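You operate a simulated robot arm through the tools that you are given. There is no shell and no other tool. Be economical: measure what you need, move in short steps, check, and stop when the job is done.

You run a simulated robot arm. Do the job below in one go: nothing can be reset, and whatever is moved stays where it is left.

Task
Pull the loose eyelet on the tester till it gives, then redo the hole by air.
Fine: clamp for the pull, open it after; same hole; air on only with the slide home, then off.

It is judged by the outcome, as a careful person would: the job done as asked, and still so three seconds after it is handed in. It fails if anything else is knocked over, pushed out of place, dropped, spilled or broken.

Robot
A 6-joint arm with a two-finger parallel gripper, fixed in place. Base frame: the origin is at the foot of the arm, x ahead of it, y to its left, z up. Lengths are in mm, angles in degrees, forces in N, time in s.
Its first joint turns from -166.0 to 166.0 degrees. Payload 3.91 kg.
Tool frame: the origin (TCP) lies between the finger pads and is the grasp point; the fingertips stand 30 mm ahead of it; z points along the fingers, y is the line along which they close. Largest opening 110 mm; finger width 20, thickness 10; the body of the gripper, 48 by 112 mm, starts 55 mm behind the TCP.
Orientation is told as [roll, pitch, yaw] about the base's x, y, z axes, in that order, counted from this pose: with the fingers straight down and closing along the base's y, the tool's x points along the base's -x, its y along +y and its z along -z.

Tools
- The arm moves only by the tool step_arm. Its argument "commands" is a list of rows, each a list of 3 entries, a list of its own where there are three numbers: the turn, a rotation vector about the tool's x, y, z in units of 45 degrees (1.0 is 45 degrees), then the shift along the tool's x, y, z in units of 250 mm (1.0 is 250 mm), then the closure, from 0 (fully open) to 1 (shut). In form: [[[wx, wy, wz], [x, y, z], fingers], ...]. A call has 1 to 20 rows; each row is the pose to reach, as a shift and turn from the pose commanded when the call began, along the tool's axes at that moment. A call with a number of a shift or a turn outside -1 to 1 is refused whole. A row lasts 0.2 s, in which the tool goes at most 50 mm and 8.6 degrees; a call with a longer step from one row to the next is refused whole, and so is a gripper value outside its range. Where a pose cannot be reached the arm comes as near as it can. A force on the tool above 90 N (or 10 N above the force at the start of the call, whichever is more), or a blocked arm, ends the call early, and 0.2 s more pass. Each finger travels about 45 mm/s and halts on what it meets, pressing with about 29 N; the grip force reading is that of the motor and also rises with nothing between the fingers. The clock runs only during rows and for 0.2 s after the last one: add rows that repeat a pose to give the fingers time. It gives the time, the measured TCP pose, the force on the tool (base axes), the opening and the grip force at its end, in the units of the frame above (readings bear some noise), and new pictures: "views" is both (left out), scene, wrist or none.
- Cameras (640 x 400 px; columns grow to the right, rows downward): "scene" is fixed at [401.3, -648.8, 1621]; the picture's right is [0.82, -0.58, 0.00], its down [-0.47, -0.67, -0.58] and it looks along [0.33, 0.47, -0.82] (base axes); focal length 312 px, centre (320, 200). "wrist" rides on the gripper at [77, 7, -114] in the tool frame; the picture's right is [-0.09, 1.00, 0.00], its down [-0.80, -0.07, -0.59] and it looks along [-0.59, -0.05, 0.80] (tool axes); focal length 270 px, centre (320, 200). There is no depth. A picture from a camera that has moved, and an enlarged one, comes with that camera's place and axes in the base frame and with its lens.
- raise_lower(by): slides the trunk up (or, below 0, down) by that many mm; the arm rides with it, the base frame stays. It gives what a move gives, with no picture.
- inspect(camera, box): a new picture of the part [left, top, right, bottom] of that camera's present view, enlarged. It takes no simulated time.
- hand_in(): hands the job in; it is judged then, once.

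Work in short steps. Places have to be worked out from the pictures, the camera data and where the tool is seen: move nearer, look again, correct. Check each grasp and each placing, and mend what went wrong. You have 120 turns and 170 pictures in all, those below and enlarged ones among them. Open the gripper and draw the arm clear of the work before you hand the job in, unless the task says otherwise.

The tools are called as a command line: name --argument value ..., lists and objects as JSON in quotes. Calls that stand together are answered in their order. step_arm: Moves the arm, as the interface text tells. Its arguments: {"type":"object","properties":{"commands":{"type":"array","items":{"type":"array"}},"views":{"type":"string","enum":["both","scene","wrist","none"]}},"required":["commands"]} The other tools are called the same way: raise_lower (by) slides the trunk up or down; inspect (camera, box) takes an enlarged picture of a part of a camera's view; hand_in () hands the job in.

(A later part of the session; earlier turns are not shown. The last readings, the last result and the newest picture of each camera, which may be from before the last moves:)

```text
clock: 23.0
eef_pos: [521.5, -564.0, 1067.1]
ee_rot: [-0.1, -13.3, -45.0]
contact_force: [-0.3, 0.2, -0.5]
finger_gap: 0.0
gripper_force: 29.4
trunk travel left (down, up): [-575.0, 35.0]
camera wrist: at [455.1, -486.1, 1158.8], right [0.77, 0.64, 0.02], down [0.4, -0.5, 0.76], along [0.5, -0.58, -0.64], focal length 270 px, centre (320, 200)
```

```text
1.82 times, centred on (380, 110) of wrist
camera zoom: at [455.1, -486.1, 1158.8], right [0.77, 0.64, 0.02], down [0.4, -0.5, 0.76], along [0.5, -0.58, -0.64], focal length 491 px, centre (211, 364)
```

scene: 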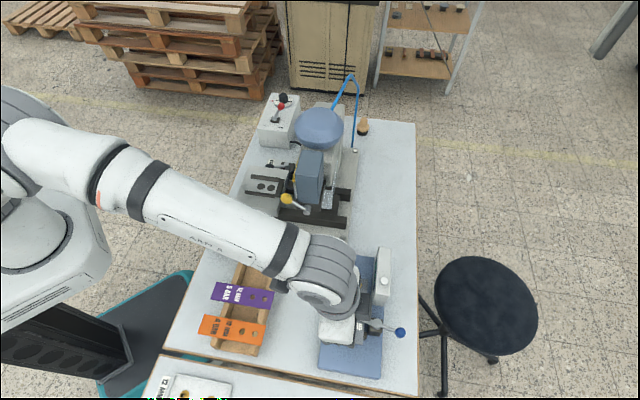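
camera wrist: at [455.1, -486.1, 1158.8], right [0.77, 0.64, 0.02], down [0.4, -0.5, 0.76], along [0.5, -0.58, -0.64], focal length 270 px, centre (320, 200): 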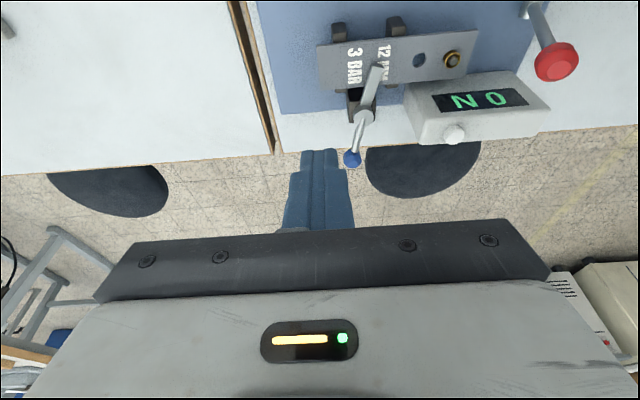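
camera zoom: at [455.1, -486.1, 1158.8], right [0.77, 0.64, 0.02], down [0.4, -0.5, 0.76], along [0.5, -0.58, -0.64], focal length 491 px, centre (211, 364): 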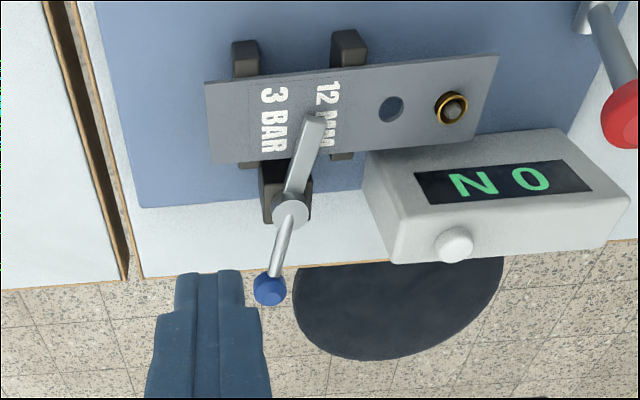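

The clamp bar is over the strip and stopped firmly. Now move to the near-strip side of the red pull lever with closed vertical fingers.

step_arm --commands '[[[0, 0.15, 0], [0.016, 0.17, -0.004], 1], [[0, 0.295, 0], [0.032, 0.34, -0.008], 1], [[0, 0.295, 0], [0.048, 0.508, -0.012], 1], [[0, 0.295, 0], [0.08, 0.508, 0.13], 1], [[0, 0.295, 0], [0.115, 0.508, 0.268], 1], [[0, 0.295, 0], [0.115, 0.508, 0.268], 1]]' --views "both"

inspect --camera "wrist" --box '[240, 30, 440, 220]'

```text
clock: 24.4
eef_pos: [601.2, -463.9, 992.2]
ee_rot: [0.0, -0.2, -45.1]
contact_force: [-0.2, 0.5, 0.0]
finger_gap: 0.0
gripper_force: 28.9
trunk travel left (down, up): [-575.0, 35.0]
camera wrist: at [552.2, -402.8, 1105.6], right [0.77, 0.64, 0.0], down [0.52, -0.61, 0.6], along [0.38, -0.46, -0.8], focal length 270 px, centre (320, 200)
```

scene: 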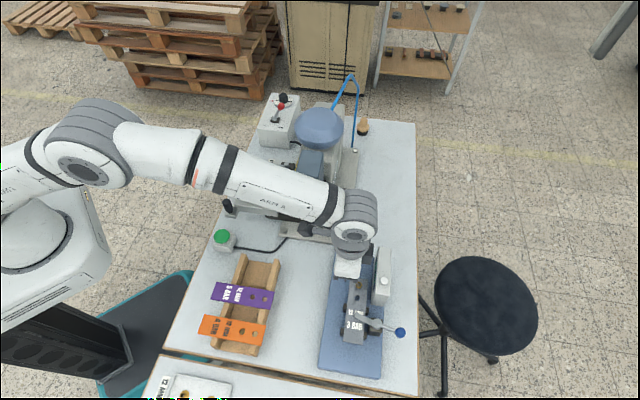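
wrist: 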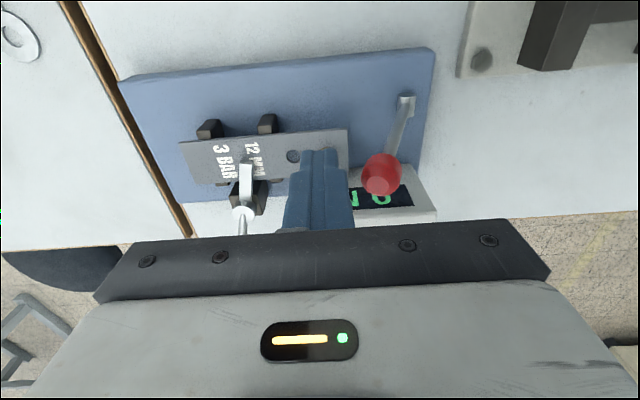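

```text
2.11 times, centred on (340, 125) of wrist
camera zoom: at [552.2, -402.8, 1105.6], right [0.77, 0.64, 0.0], down [0.52, -0.61, 0.6], along [0.38, -0.46, -0.8], focal length 569 px, centre (278, 358)
```

zoom: 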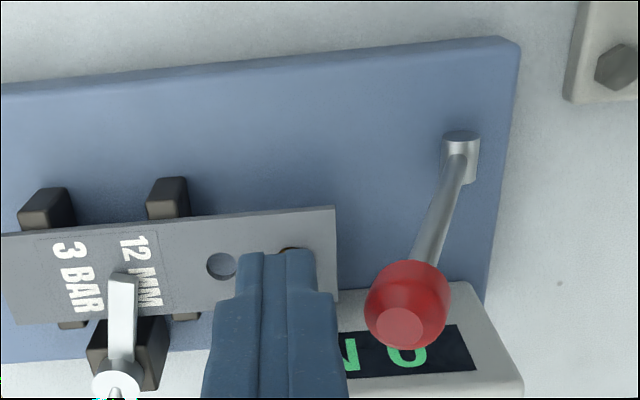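

Clamp bar now reads perpendicular across the strip. Push the red lever along +u gently, watching force and display.

step_arm --commands '[[[0, 0, 0], [0, 0.035, 0], 1], [[0, 0, 0], [0, 0.07, 0], 1], [[0, 0, 0], [0, 0.105, 0], 1], [[0, 0, 0], [0, 0.14, 0], 1]]' --views "wrist"

inspect --camera "wrist" --box '[200, 30, 440, 220]'

```text
clock: 25.4
eef_pos: [626.3, -440.9, 994.4]
ee_rot: [0.1, -0.2, -45.0]
contact_force: [-0.5, -1.8, 1.6]
finger_gap: 0.0
gripper_force: 29.0
trunk travel left (down, up): [-575.0, 35.0]
camera wrist: at [576.4, -378.4, 1106.3], right [0.77, 0.64, 0.0], down [0.51, -0.61, 0.6], along [0.38, -0.46, -0.8], focal length 270 px, centre (320, 200)
```

wrist: 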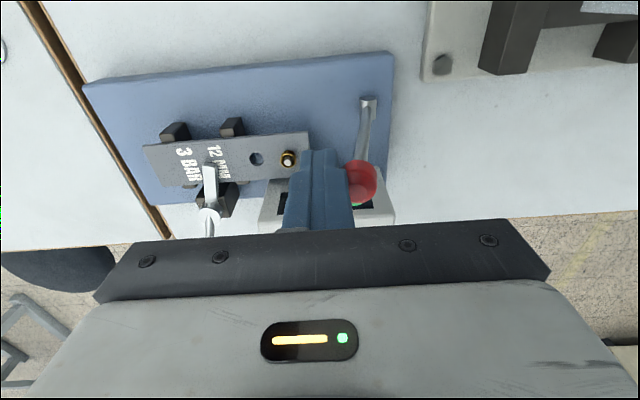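

```text
2.11 times, centred on (320, 125) of wrist
camera zoom: at [576.4, -378.4, 1106.3], right [0.77, 0.64, 0.0], down [0.51, -0.61, 0.6], along [0.38, -0.46, -0.8], focal length 569 px, centre (320, 358)
```

zoom: 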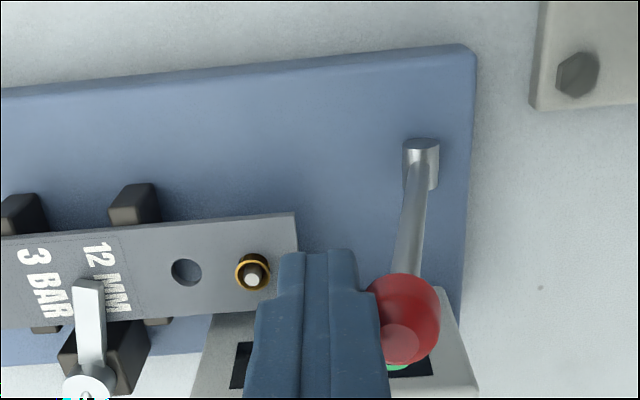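

The lever moves with light force. Continue.

step_arm --commands '[[[0, 0, 0], [0, 0.035, 0], 1], [[0, 0, 0], [0, 0.07, 0], 1], [[0, 0, 0], [0, 0.105, 0], 1], [[0, 0, 0], [0, 0.14, 0], 1], [[0, 0, 0], [0, 0.16, 0], 1]]' --views "wrist"

inspect --camera "wrist" --box '[160, 30, 440, 220]'

```text
clock: 26.6
eef_pos: [654.1, -410.2, 992.5]
ee_rot: [0.0, -0.2, -44.9]
contact_force: [-1.3, -2.4, 1.1]
finger_gap: 0.1
gripper_force: 28.8
trunk travel left (down, up): [-575.0, 35.0]
camera wrist: at [603.6, -350.3, 1105.3], right [0.77, 0.64, 0.0], down [0.52, -0.61, 0.6], along [0.38, -0.46, -0.8], focal length 270 px, centre (320, 200)
```

wrist: 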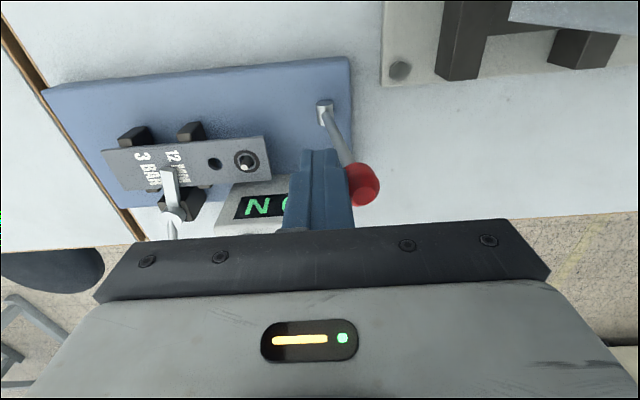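

```text
2.11 times, centred on (300, 125) of wrist
camera zoom: at [603.6, -350.3, 1105.3], right [0.77, 0.64, 0.0], down [0.52, -0.61, 0.6], along [0.38, -0.46, -0.8], focal length 569 px, centre (362, 358)
```

zoom: 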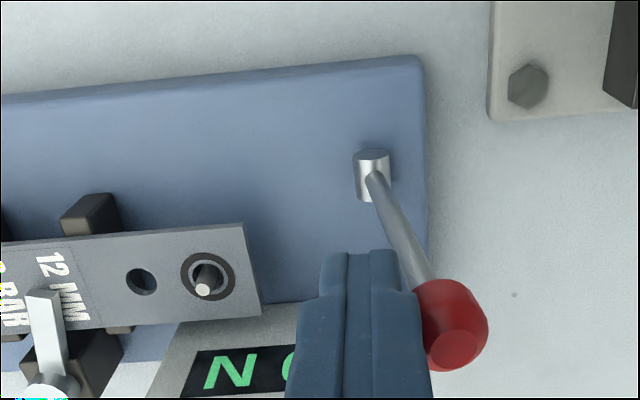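

The eyelet has gone from the hole — it gave. Back off and read the display.

step_arm --commands '[[[0, 0, 0], [0, -0.1, 0], 1], [[0, 0, 0], [0, -0.2, -0.1], 1], [[0, 0, 0], [0, -0.25, -0.25], 1], [[0, 0, 0], [0, -0.25, -0.35], 1], [[0, 0, 0], [0, -0.25, -0.35], 1]]' --views "wrist"

inspect --camera "wrist" --box '[180, 30, 440, 220]'

```text
clock: 27.8
eef_pos: [609.6, -455.6, 1081.3]
ee_rot: [0.0, -0.3, -45.0]
contact_force: [0.1, 0.6, -0.6]
finger_gap: 0.0
gripper_force: 28.8
trunk travel left (down, up): [-575.0, 35.0]
camera wrist: at [560.3, -394.9, 1194.4], right [0.77, 0.64, 0.0], down [0.52, -0.61, 0.6], along [0.38, -0.46, -0.8], focal length 270 px, centre (320, 200)
```

wrist: 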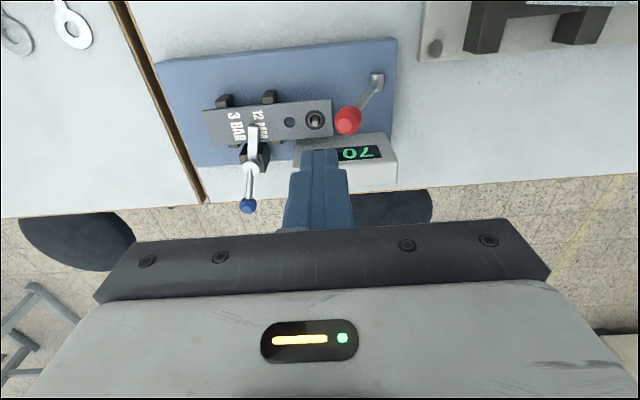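

```text
2.11 times, centred on (310, 125) of wrist
camera zoom: at [560.3, -394.9, 1194.4], right [0.77, 0.64, 0.0], down [0.52, -0.61, 0.6], along [0.38, -0.46, -0.8], focal length 569 px, centre (341, 358)
```

zoom: 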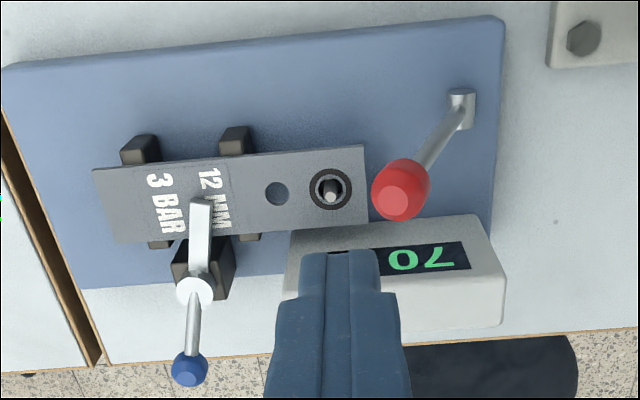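

Lever sprang back and display shows 70 N: the eyelet gave. Now open the clamp: I'll use one finger (fingers ~70 mm apart) on the outer/+u side of the blue knob. First tilt and reposition.

step_arm --commands '[[[0, -0.18, 0], [-0.033, -0.07, 0.013], 0.6], [[0, -0.36, 0], [-0.066, -0.14, 0.026], 0.36], [[0, -0.54, 0], [-0.1, -0.21, 0.04], 0.36], [[0, -0.72, 0], [-0.133, -0.28, 0.053], 0.36], [[0, -0.9, 0], [-0.166, -0.35, 0.067], 0.36], [[0, -1.0, 0], [-0.198, -0.424, 0.08], 0.36], [[0, -1.0, 0], [-0.198, -0.424, 0.08], 0.36]]' --views "wrist"

```text
clock: 29.4
eef_pos: [570.7, -565.4, 1061.2]
ee_rot: [0.0, -45.3, -45.1]
contact_force: [-0.6, 0.5, 0.1]
finger_gap: 70.6
gripper_force: 0.0
trunk travel left (down, up): [-575.0, 35.0]
camera wrist: at [479.9, -462.6, 1085.5], right [0.75, 0.66, 0.06], down [0.05, -0.15, 0.99], along [0.66, -0.74, -0.14], focal length 270 px, centre (320, 200)
```

wrist: 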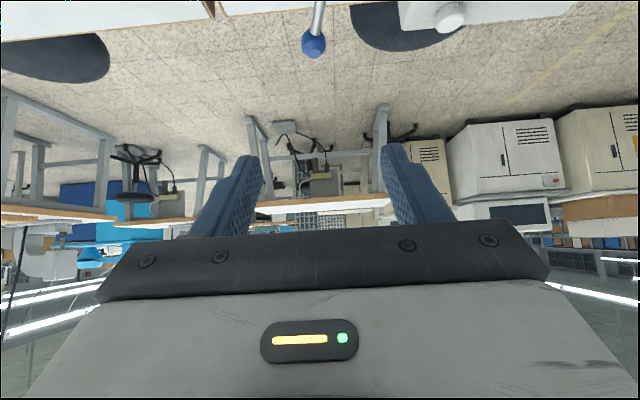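

Knob at ~(629,-626). Lower so the knob sits between the fingers.

step_arm --commands '[[[0, 0, 0], [0.05, -0.01, 0.15], 0.36], [[0, 0, 0], [0.1, -0.02, 0.3], 0.36], [[0, 0, 0], [0.15, -0.03, 0.45], 0.36], [[0, 0, 0], [0.201, -0.04, 0.597], 0.36], [[0, 0, 0], [0.201, -0.04, 0.597], 0.36]]' --views "both"

inspect --camera "scene" --box '[330, 280, 430, 380]'

```text
clock: 30.6
eef_pos: [613.5, -620.6, 920.3]
ee_rot: [0.1, -45.2, -45.1]
contact_force: [-0.3, 0.6, -0.4]
finger_gap: 70.4
gripper_force: 0.0
trunk travel left (down, up): [-575.0, 35.0]
camera wrist: at [522.0, -519.4, 945.1], right [0.75, 0.66, 0.06], down [0.05, -0.15, 0.99], along [0.66, -0.74, -0.15], focal length 270 px, centre (320, 200)
```

scene: 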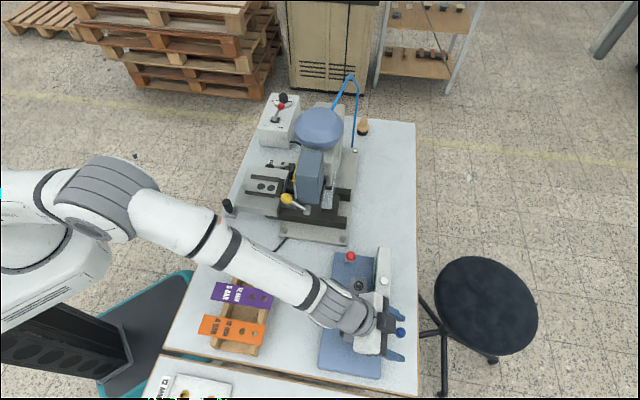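
wrist: 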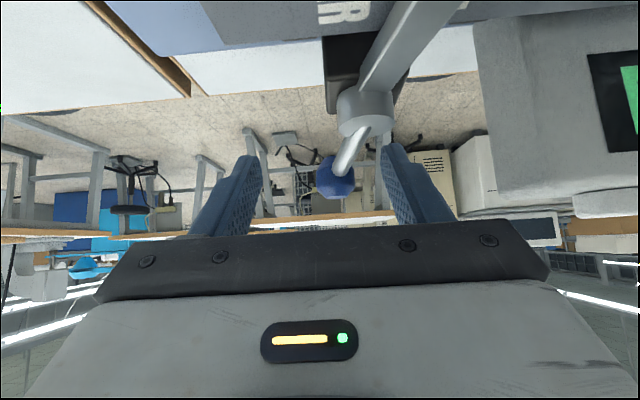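

```text
4.00 times, centred on (380, 330) of scene
camera zoom: at [401.3, -648.8, 1621.0], right [0.82, -0.58, 0.0], down [-0.47, -0.67, -0.58], along [0.33, 0.47, -0.82], focal length 1246 px, centre (80, -320)
```

zoom: 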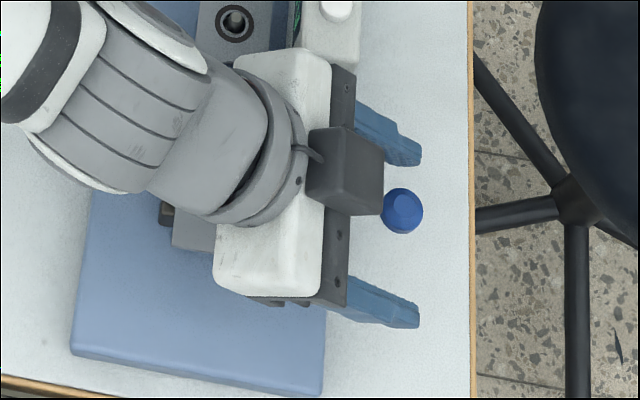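

The knob is nicely between the fingers. Sweep it back along the arc with the far finger.

step_arm --commands '[[[0, 0, 0], [0.004, -0.036, -0.004], 0.36], [[0, 0, 0], [0.005, -0.075, -0.005], 0.36], [[0, 0, 0], [0.006, -0.113, -0.006], 0.36], [[0, 0, 0], [0.016, -0.15, -0.016], 0.36], [[0, 0, 0], [0.026, -0.186, -0.026], 0.36]]' --views "both"

inspect --camera "scene" --box '[330, 280, 430, 380]'

```text
clock: 31.8
eef_pos: [573.6, -649.1, 921.3]
ee_rot: [0.0, -45.3, -44.9]
contact_force: [0.9, -1.1, 1.8]
finger_gap: 70.8
gripper_force: 0.0
trunk travel left (down, up): [-575.0, 35.0]
camera wrist: at [482.5, -546.4, 946.1], right [0.75, 0.66, 0.06], down [0.05, -0.15, 0.99], along [0.66, -0.74, -0.15], focal length 270 px, centre (320, 200)
```

scene: 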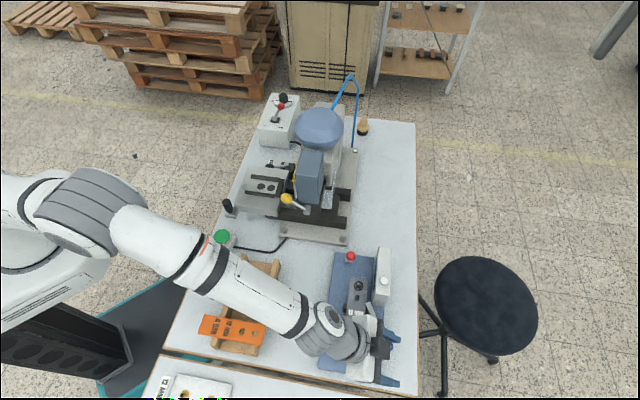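
wrist: 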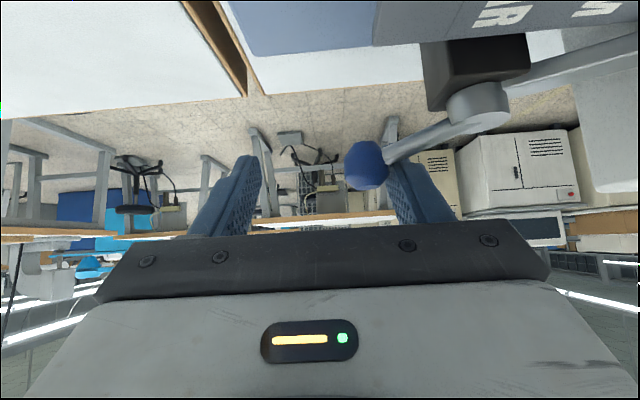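

```text
4.00 times, centred on (380, 330) of scene
camera zoom: at [401.3, -648.8, 1621.0], right [0.82, -0.58, 0.0], down [-0.47, -0.67, -0.58], along [0.33, 0.47, -0.82], focal length 1246 px, centre (80, -320)
```

zoom: 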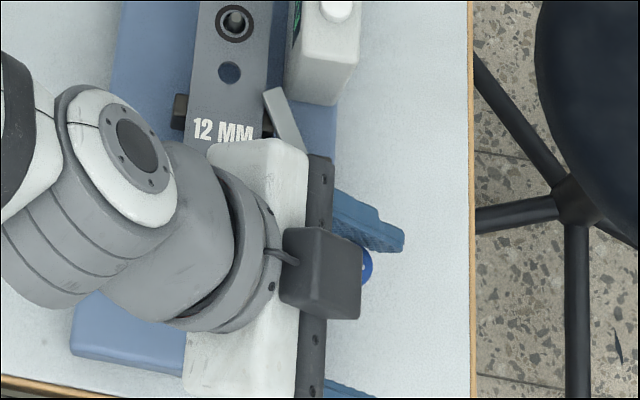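

Continue the sweep to fully open.

step_arm --commands '[[[0, 0, 0], [0.017, -0.03, -0.017], 0.36], [[0, 0, 0], [0.035, -0.056, -0.035], 0.36], [[0, 0, 0], [0.055, -0.072, -0.055], 0.36], [[0, 0, 0], [0.075, -0.084, -0.075], 0.36], [[0, 0, 0], [0.095, -0.08, -0.095], 0.36], [[0, 0, 0], [0.11, -0.075, -0.11], 0.36]]' --views "wrist"

inspect --camera "scene" --box '[310, 270, 420, 390]'

```text
clock: 33.2
eef_pos: [545.0, -637.9, 932.4]
ee_rot: [0.1, -46.5, -44.8]
contact_force: [63.9, -28.6, 32.3]
finger_gap: 82.8
gripper_force: 12.8
trunk travel left (down, up): [-575.0, 35.0]
camera wrist: at [452.1, -535.3, 953.5], right [0.74, 0.67, 0.07], down [0.03, -0.14, 0.99], along [0.67, -0.73, -0.12], focal length 270 px, centre (320, 200)
```

wrist: 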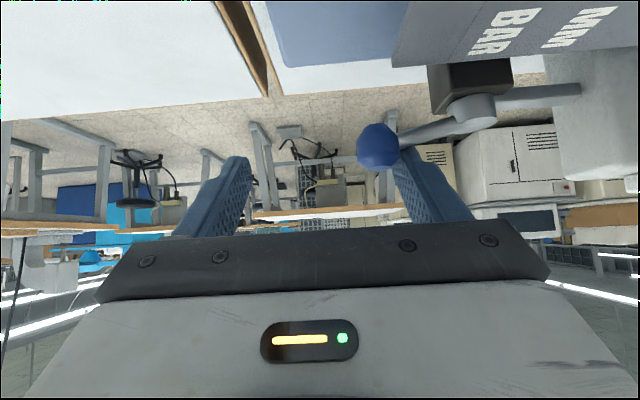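

```text
3.33 times, centred on (365, 330) of scene
camera zoom: at [401.3, -648.8, 1621.0], right [0.82, -0.58, 0.0], down [-0.47, -0.67, -0.58], along [0.33, 0.47, -0.82], focal length 1038 px, centre (170, -233)
```

zoom: 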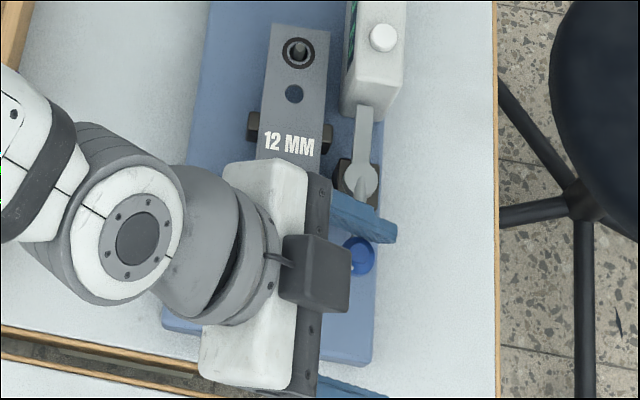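

The clamp is open again (bar parallel, at its stop). Release sideways and lift clear.

step_arm --commands '[[[0, 0, 0], [-0.04, 0.012, 0.04], 0.36], [[0, 0, 0], [-0.076, 0.024, 0.076], 0.36], [[0, 0, 0], [-0.2, 0.024, -0.048], 0.36], [[0, 0, 0], [-0.32, 0.024, -0.168], 0.36], [[0, 0, 0], [-0.4, 0.024, -0.248], 0.36], [[0, 0, 0], [-0.4, 0.024, -0.248], 0.36]]' --views "none"

inspect --camera "scene" --box '[310, 250, 420, 390]'

```text
clock: 34.6
eef_pos: [557.4, -647.2, 1034.8]
ee_rot: [0.0, -45.2, -45.0]
contact_force: [0.4, 0.5, 0.0]
finger_gap: 70.2
gripper_force: 0.1
trunk travel left (down, up): [-575.0, 35.0]
```

```text
2.86 times, centred on (365, 320) of scene
camera zoom: at [401.3, -648.8, 1621.0], right [0.82, -0.58, 0.0], down [-0.47, -0.67, -0.58], along [0.33, 0.47, -0.82], focal length 890 px, centre (191, -143)
```

zoom: 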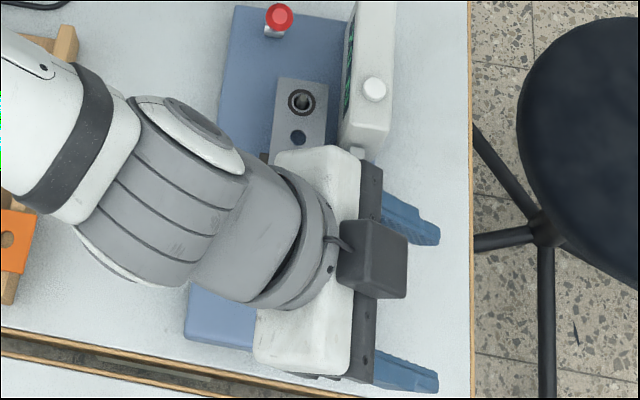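

Now inspect the press from the front. Retreat inboard/up first.

step_arm --commands '[[[0, 0.1, 0], [0.037, 0, -0.167], 0.2], [[0, 0.2, 0], [0.074, 0, -0.334], 0.2], [[0, 0.3, 0], [0.11, 0, -0.5], 0.2], [[0, 0.4, 0], [0.147, 0, -0.667], 0.2], [[0, 0.5, 0], [0.184, 0, -0.834], 0.2]]' --views "wrist"

inspect --camera "scene" --box '[310, 240, 420, 390]'

```text
clock: 35.8
eef_pos: [428.3, -522.6, 1149.1]
ee_rot: [0.0, -22.7, -45.0]
contact_force: [-0.3, 0.8, -0.2]
finger_gap: 88.2
gripper_force: 0.2
trunk travel left (down, up): [-575.0, 35.0]
camera wrist: at [351.7, -433.0, 1224.3], right [0.76, 0.65, 0.03], down [0.31, -0.41, 0.86], along [0.57, -0.64, -0.51], focal length 270 px, centre (320, 200)
```

wrist: 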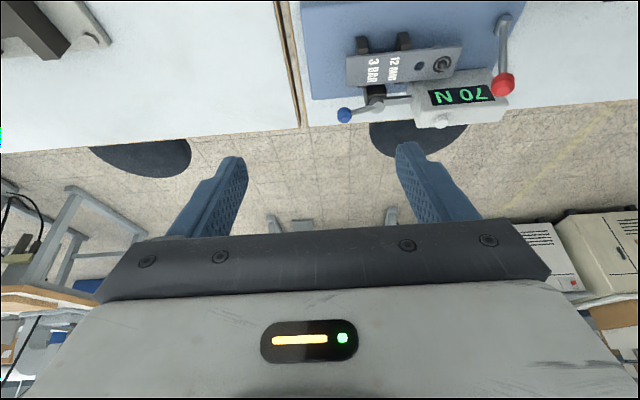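

```text
2.67 times, centred on (365, 315) of scene
camera zoom: at [401.3, -648.8, 1621.0], right [0.82, -0.58, 0.0], down [-0.47, -0.67, -0.58], along [0.33, 0.47, -0.82], focal length 831 px, centre (200, -107)
```

zoom: 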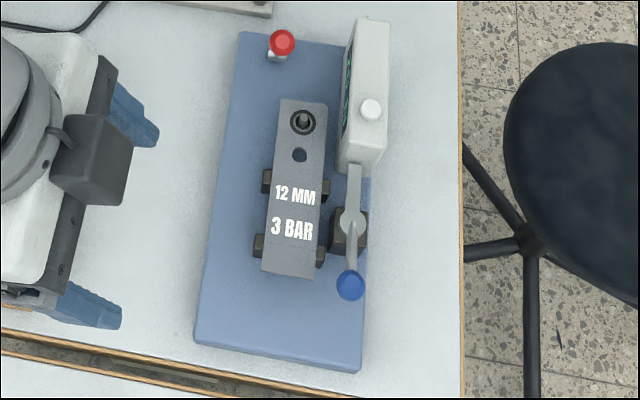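

Tester done: clamp open, 70 N. Now go to the press front.

step_arm --commands '[[[0, 0, 0], [0.122, 0.11, -0.077], 0], [[0, 0, 0], [0.244, 0.22, -0.154], 0], [[0, 0, 0], [0.366, 0.33, -0.231], 0], [[0, 0, 0], [0.488, 0.44, -0.308], 0], [[0, 0, 0], [0.608, 0.552, -0.384], 0]]' --views "none"

step_arm --commands '[[[0, 0, 0], [0.083, 0.158, -0.035], 0], [[0, 0, 0], [0.166, 0.317, -0.07], 0], [[0, 0, 0], [0.25, 0.475, -0.105], 0], [[0, 0, 0], [0.333, 0.634, -0.14], 0], [[0, 0, 0], [0.416, 0.792, -0.174], 0], [[0, 0, 0], [0.416, 0.792, -0.174], 0]]' --views "wrist"

inspect --camera "wrist" --box '[220, 0, 460, 220]'

```text
clock: 37.0
eef_pos: [398.9, -296.1, 1178.6]
ee_rot: [0.1, -22.9, -45.0]
contact_force: [0.5, -0.4, -0.4]
finger_gap: 109.8
gripper_force: 0.1
trunk travel left (down, up): [-575.0, 35.0]
```

```text
clock: 38.4
eef_pos: [460.2, -78.6, 1179.0]
ee_rot: [0.0, -22.7, -45.0]
contact_force: [-0.3, -0.5, 0.7]
finger_gap: 110.0
gripper_force: 0.0
trunk travel left (down, up): [-575.0, 35.0]
camera wrist: at [383.8, 9.6, 1253.4], right [0.76, 0.65, 0.03], down [0.31, -0.41, 0.86], along [0.57, -0.64, -0.51], focal length 270 px, centre (320, 200)
```

wrist: 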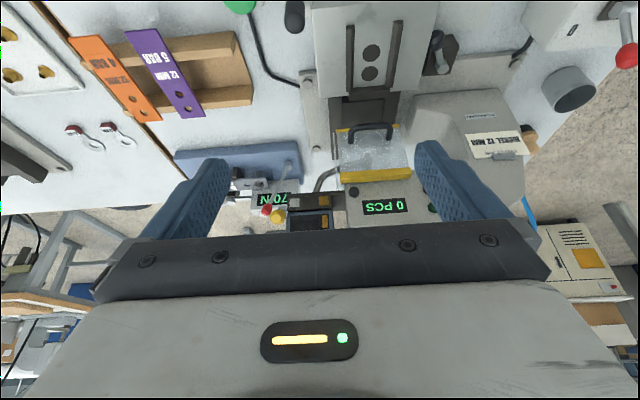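

```text
1.82 times, centred on (340, 110) of wrist
camera zoom: at [383.8, 9.6, 1253.4], right [0.76, 0.65, 0.03], down [0.31, -0.41, 0.86], along [0.57, -0.64, -0.51], focal length 491 px, centre (284, 364)
```

zoom: 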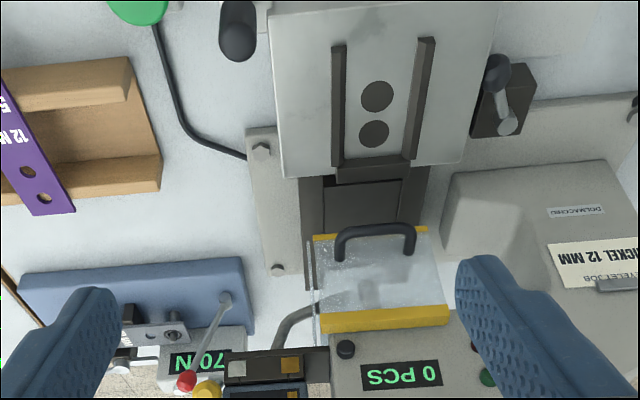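

inspect --camera "wrist" --box '[240, 160, 360, 240]'

inspect --camera "wrist" --box '[320, 0, 460, 100]'

inspect --camera "scene" --box '[230, 140, 370, 250]'

```text
5.00 times, centred on (300, 200) of wrist
camera zoom: at [383.8, 9.6, 1253.4], right [0.76, 0.65, 0.03], down [0.31, -0.41, 0.86], along [0.57, -0.64, -0.51], focal length 1351 px, centre (420, 200)
```

zoom: 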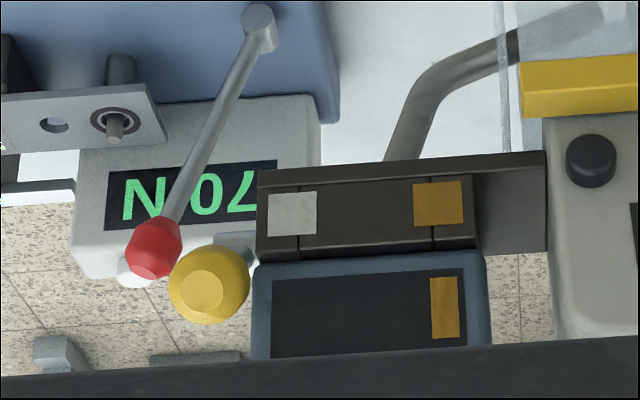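

```text
4.00 times, centred on (390, 50) of wrist
camera zoom: at [383.8, 9.6, 1253.4], right [0.76, 0.65, 0.03], down [0.31, -0.41, 0.86], along [0.57, -0.64, -0.51], focal length 1081 px, centre (40, 800)
```

zoom: 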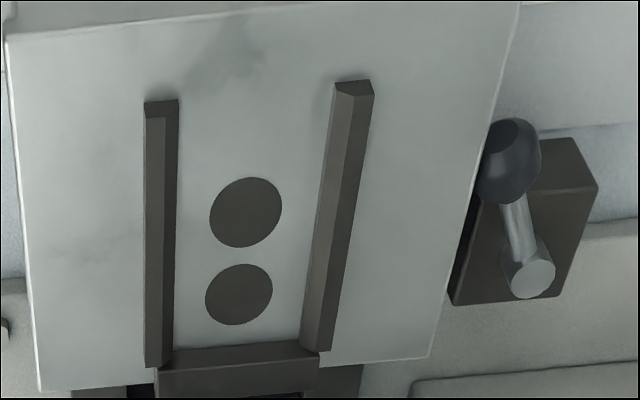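

```text
3.64 times, centred on (300, 195) of scene
camera zoom: at [401.3, -648.8, 1621.0], right [0.82, -0.58, 0.0], down [-0.47, -0.67, -0.58], along [0.33, 0.47, -0.82], focal length 1133 px, centre (393, 218)
```

zoom: 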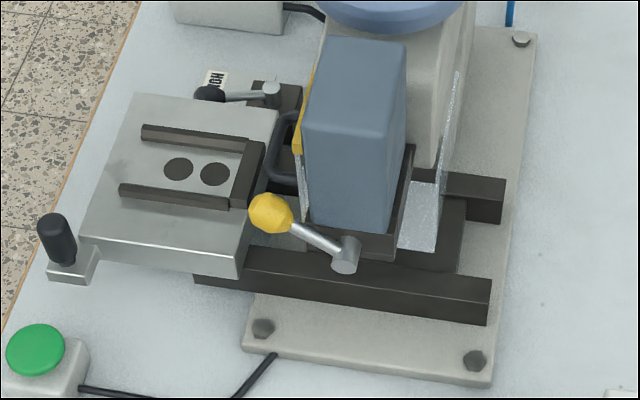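

I need the job card's full text and the selector mechanism. Zoom on the card.

inspect --camera "wrist" --box '[450, 100, 550, 170]'

step_arm --commands '[[[0, 0, 0], [0.0, 0.05, -0.1], 0], [[0, 0, 0], [0.0, 0.1, -0.2], 0], [[0, 0, 0], [0.0, 0.1, -0.3], 0], [[0, -0.15, 0], [0.0, 0.1, -0.3], 0], [[0, -0.3, 0], [0.0, 0.1, -0.3], 0], [[0, -0.3, 0], [0.0, 0.1, -0.3], 0]]' --views "wrist"

```text
5.71 times, centred on (500, 135) of wrist
camera zoom: at [383.8, 9.6, 1253.4], right [0.76, 0.65, 0.03], down [0.31, -0.41, 0.86], along [0.57, -0.64, -0.51], focal length 1544 px, centre (-709, 571)
```

zoom: 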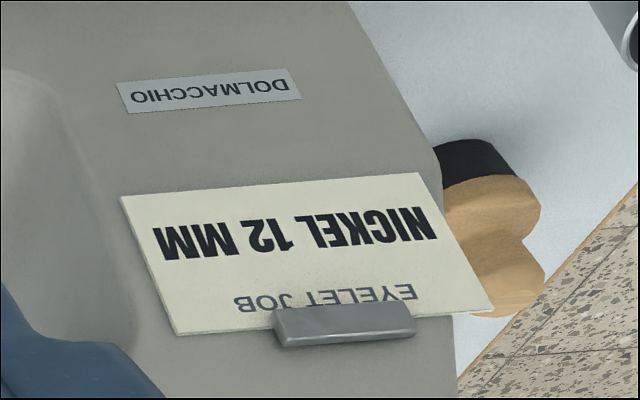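

```text
clock: 39.8
eef_pos: [457.1, -40.1, 1247.7]
ee_rot: [0.0, -36.3, -44.9]
contact_force: [-0.3, 0.9, 0.4]
finger_gap: 110.2
gripper_force: 0.0
trunk travel left (down, up): [-575.0, 35.0]
camera wrist: at [369.9, 57.5, 1293.8], right [0.75, 0.65, 0.05], down [0.16, -0.26, 0.95], along [0.64, -0.71, -0.3], focal length 270 px, centre (320, 200)
```

wrist: 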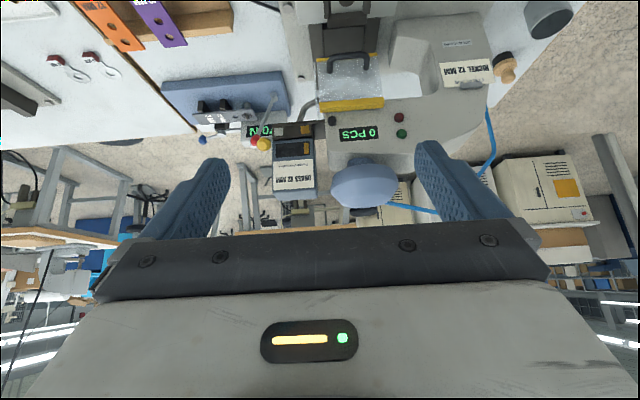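

inspect --camera "wrist" --box '[230, 80, 400, 220]'

inspect --camera "wrist" --box '[240, 110, 330, 200]'

```text
2.86 times, centred on (315, 150) of wrist
camera zoom: at [369.9, 57.5, 1293.8], right [0.75, 0.65, 0.05], down [0.16, -0.26, 0.95], along [0.64, -0.71, -0.3], focal length 772 px, centre (334, 343)
```

zoom: 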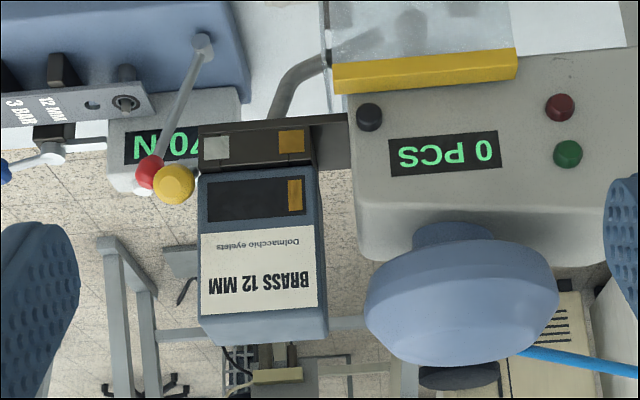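

```text
4.44 times, centred on (285, 155) of wrist
camera zoom: at [369.9, 57.5, 1293.8], right [0.75, 0.65, 0.05], down [0.16, -0.26, 0.95], along [0.64, -0.71, -0.3], focal length 1201 px, centre (476, 400)
```

zoom: 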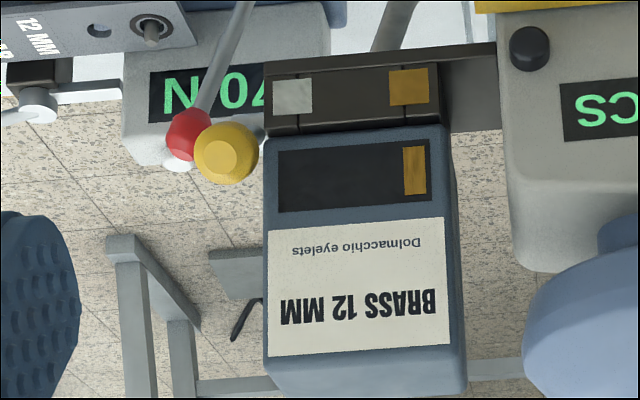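

Job card: EYELET JOB – NICKEL 12 MM; selector shows brass. Look closely at the selector's pivot.

inspect --camera "scene" --box '[280, 140, 340, 220]'

```text
5.00 times, centred on (310, 180) of scene
camera zoom: at [401.3, -648.8, 1621.0], right [0.82, -0.58, 0.0], down [-0.47, -0.67, -0.58], along [0.33, 0.47, -0.82], focal length 1557 px, centre (370, 300)
```

zoom: 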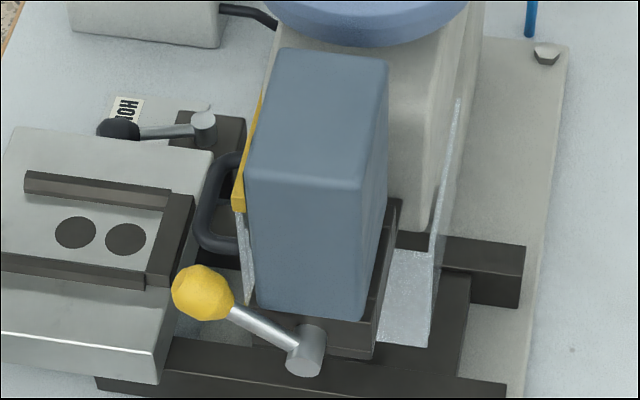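

The yellow lever pivots about the strip-wise axis; it must be the eyelet selector. I position one finger (gripper wide open) in front of the yellow knob, body kept clear of the magazine. First to a staging pose.

step_arm --commands '[[[0, 0.135, 0], [-0.065, -0.107, 0.129], 0], [[0, 0.27, 0], [-0.13, -0.214, 0.258], 0], [[0, 0.405, 0], [-0.195, -0.321, 0.387], 0], [[0, 0.54, 0], [-0.26, -0.428, 0.516], 0], [[0, 0.675, 0], [-0.325, -0.535, 0.645], 0], [[0, 0.807, 0], [-0.39, -0.642, 0.773], 0], [[0, 0.807, 0], [-0.39, -0.642, 0.773], 0]]' --views "wrist"

inspect --camera "wrist" --box '[380, 40, 580, 220]'

```text
clock: 41.4
eef_pos: [481.5, -289.8, 1151.3]
ee_rot: [0.0, 0.0, -44.9]
contact_force: [-0.4, -0.8, 0.3]
finger_gap: 110.1
gripper_force: 0.1
trunk travel left (down, up): [-575.0, 35.0]
camera wrist: at [432.0, -229.9, 1264.9], right [0.77, 0.64, 0.0], down [0.52, -0.62, 0.59], along [0.38, -0.45, -0.81], focal length 270 px, centre (320, 200)
```

wrist: 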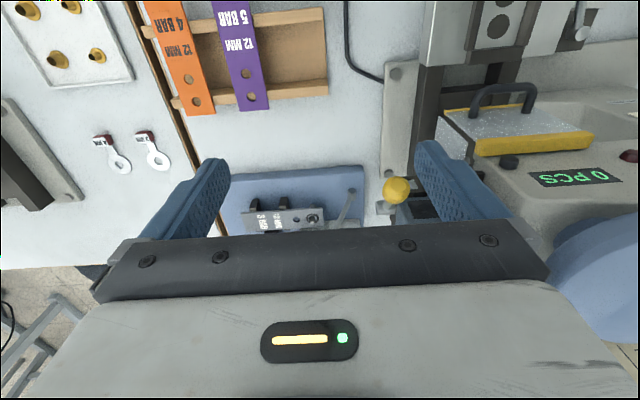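

```text
2.22 times, centred on (480, 130) of wrist
camera zoom: at [432.0, -229.9, 1264.9], right [0.77, 0.64, 0.0], down [0.52, -0.62, 0.59], along [0.38, -0.45, -0.81], focal length 601 px, centre (-36, 356)
```

zoom: 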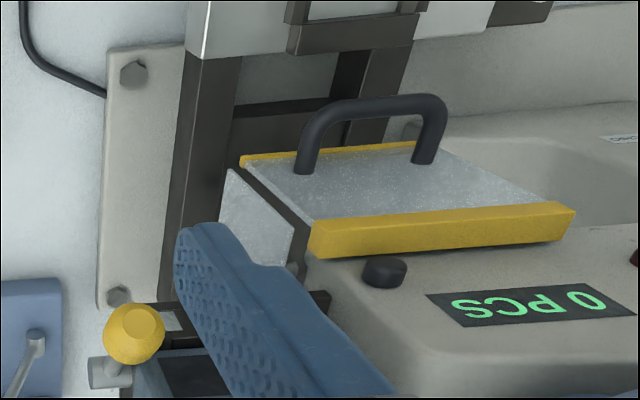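

Knob confirmed at (567,-287,1071). Descend so the right finger is in front of it.

step_arm --commands '[[[0, 0, 0], [-0.02, 0.0, 0.13], 0], [[0, 0, 0], [-0.06, 0.0, 0.265], 0], [[0, 0, 0], [-0.105, 0.0, 0.265], 0], [[0, 0, 0], [-0.105, 0.0, 0.265], 0]]' --views "wrist"

inspect --camera "scene" --box '[220, 130, 360, 250]'

```text
clock: 42.4
eef_pos: [499.1, -308.1, 1084.4]
ee_rot: [0.0, 0.1, -45.0]
contact_force: [0.6, -0.6, 0.4]
finger_gap: 109.8
gripper_force: 0.1
trunk travel left (down, up): [-575.0, 35.0]
camera wrist: at [450.4, -248.0, 1197.6], right [0.77, 0.64, 0.0], down [0.52, -0.62, 0.59], along [0.38, -0.45, -0.81], focal length 270 px, centre (320, 200)
```

wrist: 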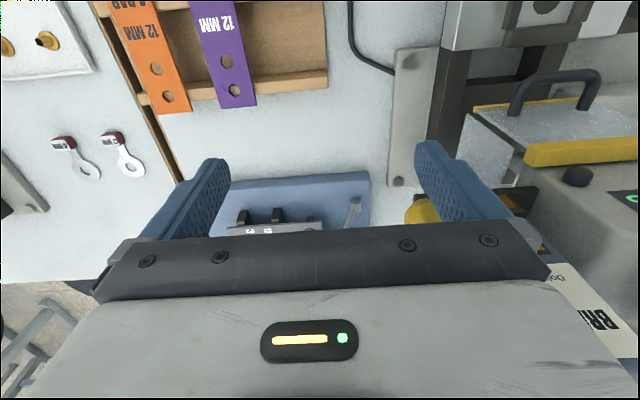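

```text
3.33 times, centred on (290, 190) of scene
camera zoom: at [401.3, -648.8, 1621.0], right [0.82, -0.58, 0.0], down [-0.47, -0.67, -0.58], along [0.33, 0.47, -0.82], focal length 1038 px, centre (420, 233)
```

zoom: 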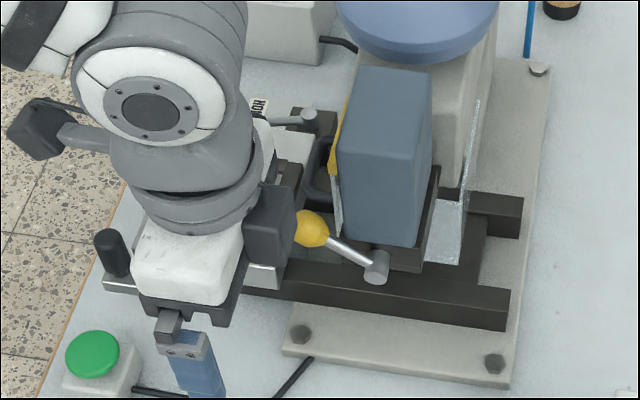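

Push gently toward the press (25 mm) and check whether the lever yields.

step_arm --commands '[[[0, 0, 0], [-0.03, 0, 0], 0], [[0, 0, 0], [-0.06, 0, 0], 0], [[0, 0, 0], [-0.09, 0, 0], 0], [[0, 0, 0], [-0.11, 0, 0], 0]]' --views "wrist"

inspect --camera "scene" --box '[220, 130, 360, 250]'

```text
clock: 43.4
eef_pos: [509.3, -316.0, 1084.2]
ee_rot: [-0.3, 1.0, -44.7]
contact_force: [-45.2, 60.1, 1.9]
finger_gap: 110.2
gripper_force: 0.0
trunk travel left (down, up): [-575.0, 35.0]
camera wrist: at [460.5, -257.5, 1199.4], right [0.76, 0.65, -0.01], down [0.53, -0.62, 0.58], along [0.37, -0.45, -0.81], focal length 270 px, centre (320, 200)
```

wrist: 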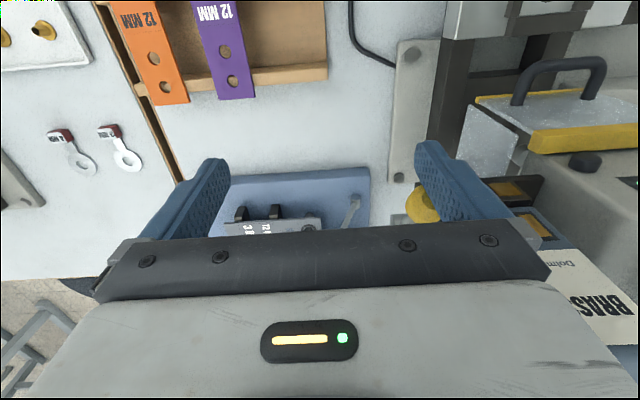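

```text
3.33 times, centred on (290, 190) of scene
camera zoom: at [401.3, -648.8, 1621.0], right [0.82, -0.58, 0.0], down [-0.47, -0.67, -0.58], along [0.33, 0.47, -0.82], focal length 1038 px, centre (420, 233)
```

zoom: 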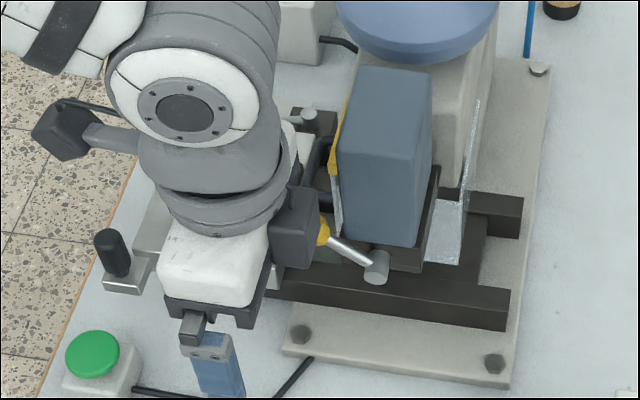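

It is at its stop in that direction (75 N). So it must swing downward; I back off and place the finger above the knob.

step_arm --commands '[[[0, 0, 0], [0.06, 0, 0], 0], [[0, 0, 0], [0.12, 0, 0], 0], [[0, 0, 0], [0.12, 0, -0.09], 0], [[0, 0, 0], [0.12, 0, -0.17], 0], [[0, 0, 0], [0.06, 0.01, -0.17], 0], [[0, 0, 0], [-0.005, 0.014, -0.17], 0], [[0, 0, 0], [-0.005, 0.014, -0.17], 0]]' --views "wrist"

inspect --camera "scene" --box '[220, 130, 360, 250]'

```text
clock: 45.0
eef_pos: [523.5, -327.5, 1125.9]
ee_rot: [0.0, 0.2, -45.0]
contact_force: [0.4, -0.7, -0.4]
finger_gap: 110.1
gripper_force: 0.1
trunk travel left (down, up): [-575.0, 35.0]
camera wrist: at [473.3, -266.4, 1239.5], right [0.77, 0.64, 0.0], down [0.52, -0.62, 0.59], along [0.38, -0.45, -0.81], focal length 270 px, centre (320, 200)
```

wrist: 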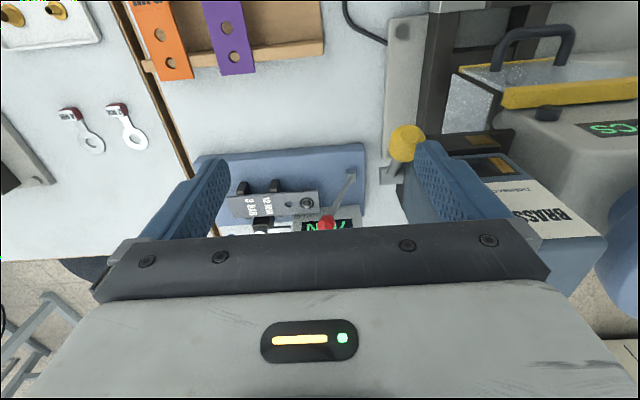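

```text
3.33 times, centred on (290, 190) of scene
camera zoom: at [401.3, -648.8, 1621.0], right [0.82, -0.58, 0.0], down [-0.47, -0.67, -0.58], along [0.33, 0.47, -0.82], focal length 1038 px, centre (420, 233)
```

zoom: 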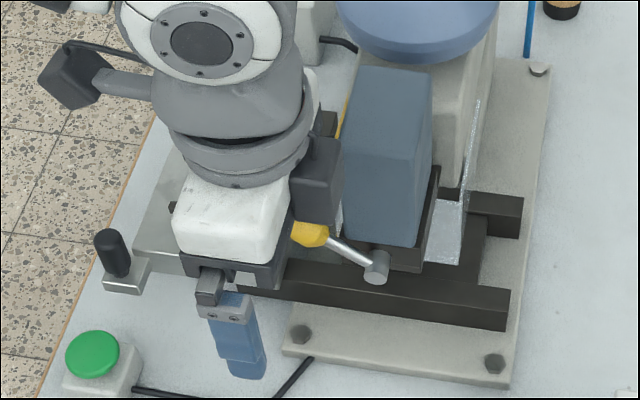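

The finger is over the knob. Push down gradually.

step_arm --commands '[[[0, 0, 0], [0, -0.01, 0.05], 0], [[0, 0, 0], [0.008, -0.01, 0.09], 0], [[0, 0, 0], [0.012, -0.01, 0.13], 0], [[0, 0, 0], [0.016, -0.01, 0.17], 0]]' --views "wrist"

inspect --camera "scene" --box '[220, 130, 360, 250]'

```text
clock: 46.0
eef_pos: [517.0, -326.5, 1083.1]
ee_rot: [0.0, 0.1, -45.0]
contact_force: [-1.2, 0.7, 2.5]
finger_gap: 109.6
gripper_force: 0.0
trunk travel left (down, up): [-575.0, 35.0]
camera wrist: at [467.2, -264.9, 1196.8], right [0.77, 0.64, 0.0], down [0.52, -0.62, 0.59], along [0.38, -0.46, -0.8], focal length 270 px, centre (320, 200)
```

wrist: 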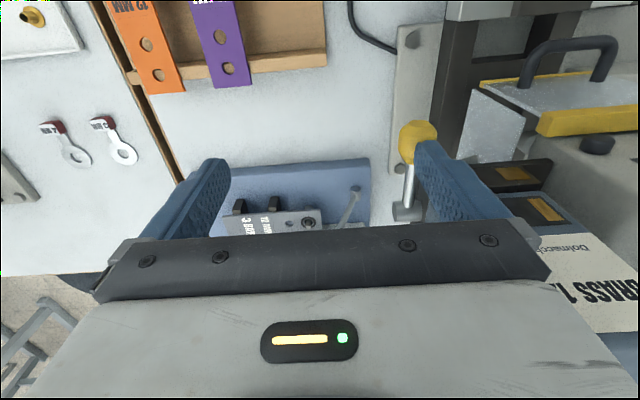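

```text
3.33 times, centred on (290, 190) of scene
camera zoom: at [401.3, -648.8, 1621.0], right [0.82, -0.58, 0.0], down [-0.47, -0.67, -0.58], along [0.33, 0.47, -0.82], focal length 1038 px, centre (420, 233)
```

zoom: 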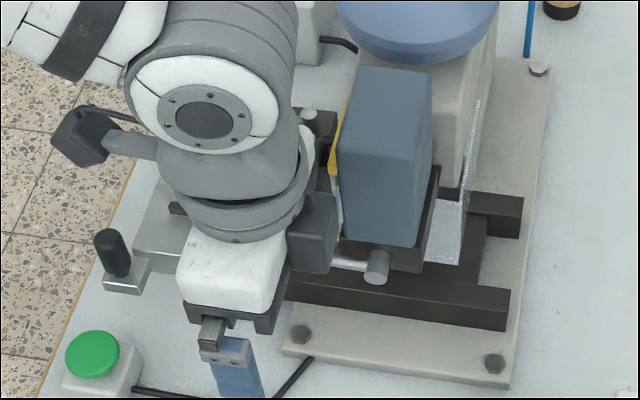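

It moves down easily. Continue down.

step_arm --commands '[[[0, 0, 0], [-0.004, 0, 0.04], 0], [[0, 0, 0], [-0.012, 0, 0.08], 0], [[0, 0, 0], [-0.02, 0, 0.12], 0], [[0, 0, 0], [-0.03, 0, 0.16], 0], [[0, 0, 0], [-0.04, 0, 0.2], 0]]' --views "wrist"

inspect --camera "wrist" --box '[340, 60, 600, 260]'

```text
clock: 46.9
eef_pos: [519.1, -327.2, 1067.5]
ee_rot: [0.5, -1.5, -44.9]
contact_force: [-22.0, 15.8, 52.4]
finger_gap: 107.8
gripper_force: 0.3
trunk travel left (down, up): [-575.0, 35.0]
stopped in row 4: the force on the tool passed its limit (the readings are from after the stop); the commanded pose is now the measured one
camera wrist: at [467.1, -265.4, 1178.9], right [0.76, 0.64, 0.01], down [0.5, -0.61, 0.61], along [0.4, -0.46, -0.79], focal length 270 px, centre (320, 200)
```

wrist: 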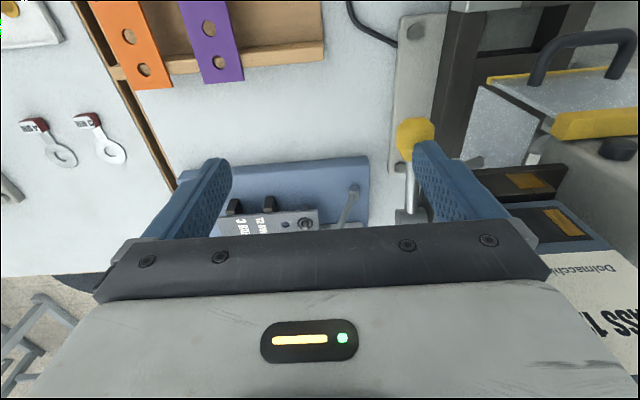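

```text
2.00 times, centred on (470, 160) of wrist
camera zoom: at [467.1, -265.4, 1178.9], right [0.76, 0.64, 0.01], down [0.5, -0.61, 0.61], along [0.4, -0.46, -0.79], focal length 541 px, centre (20, 280)
```

zoom: 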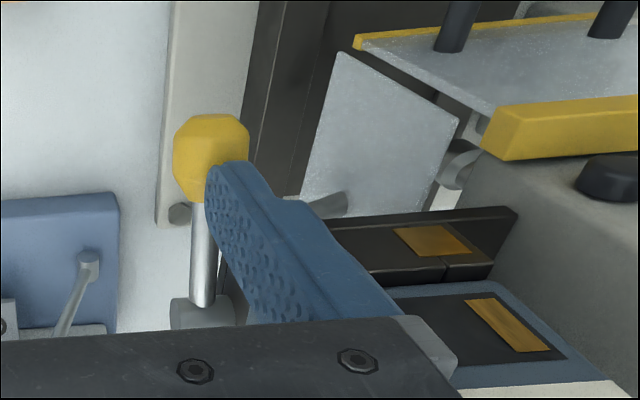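

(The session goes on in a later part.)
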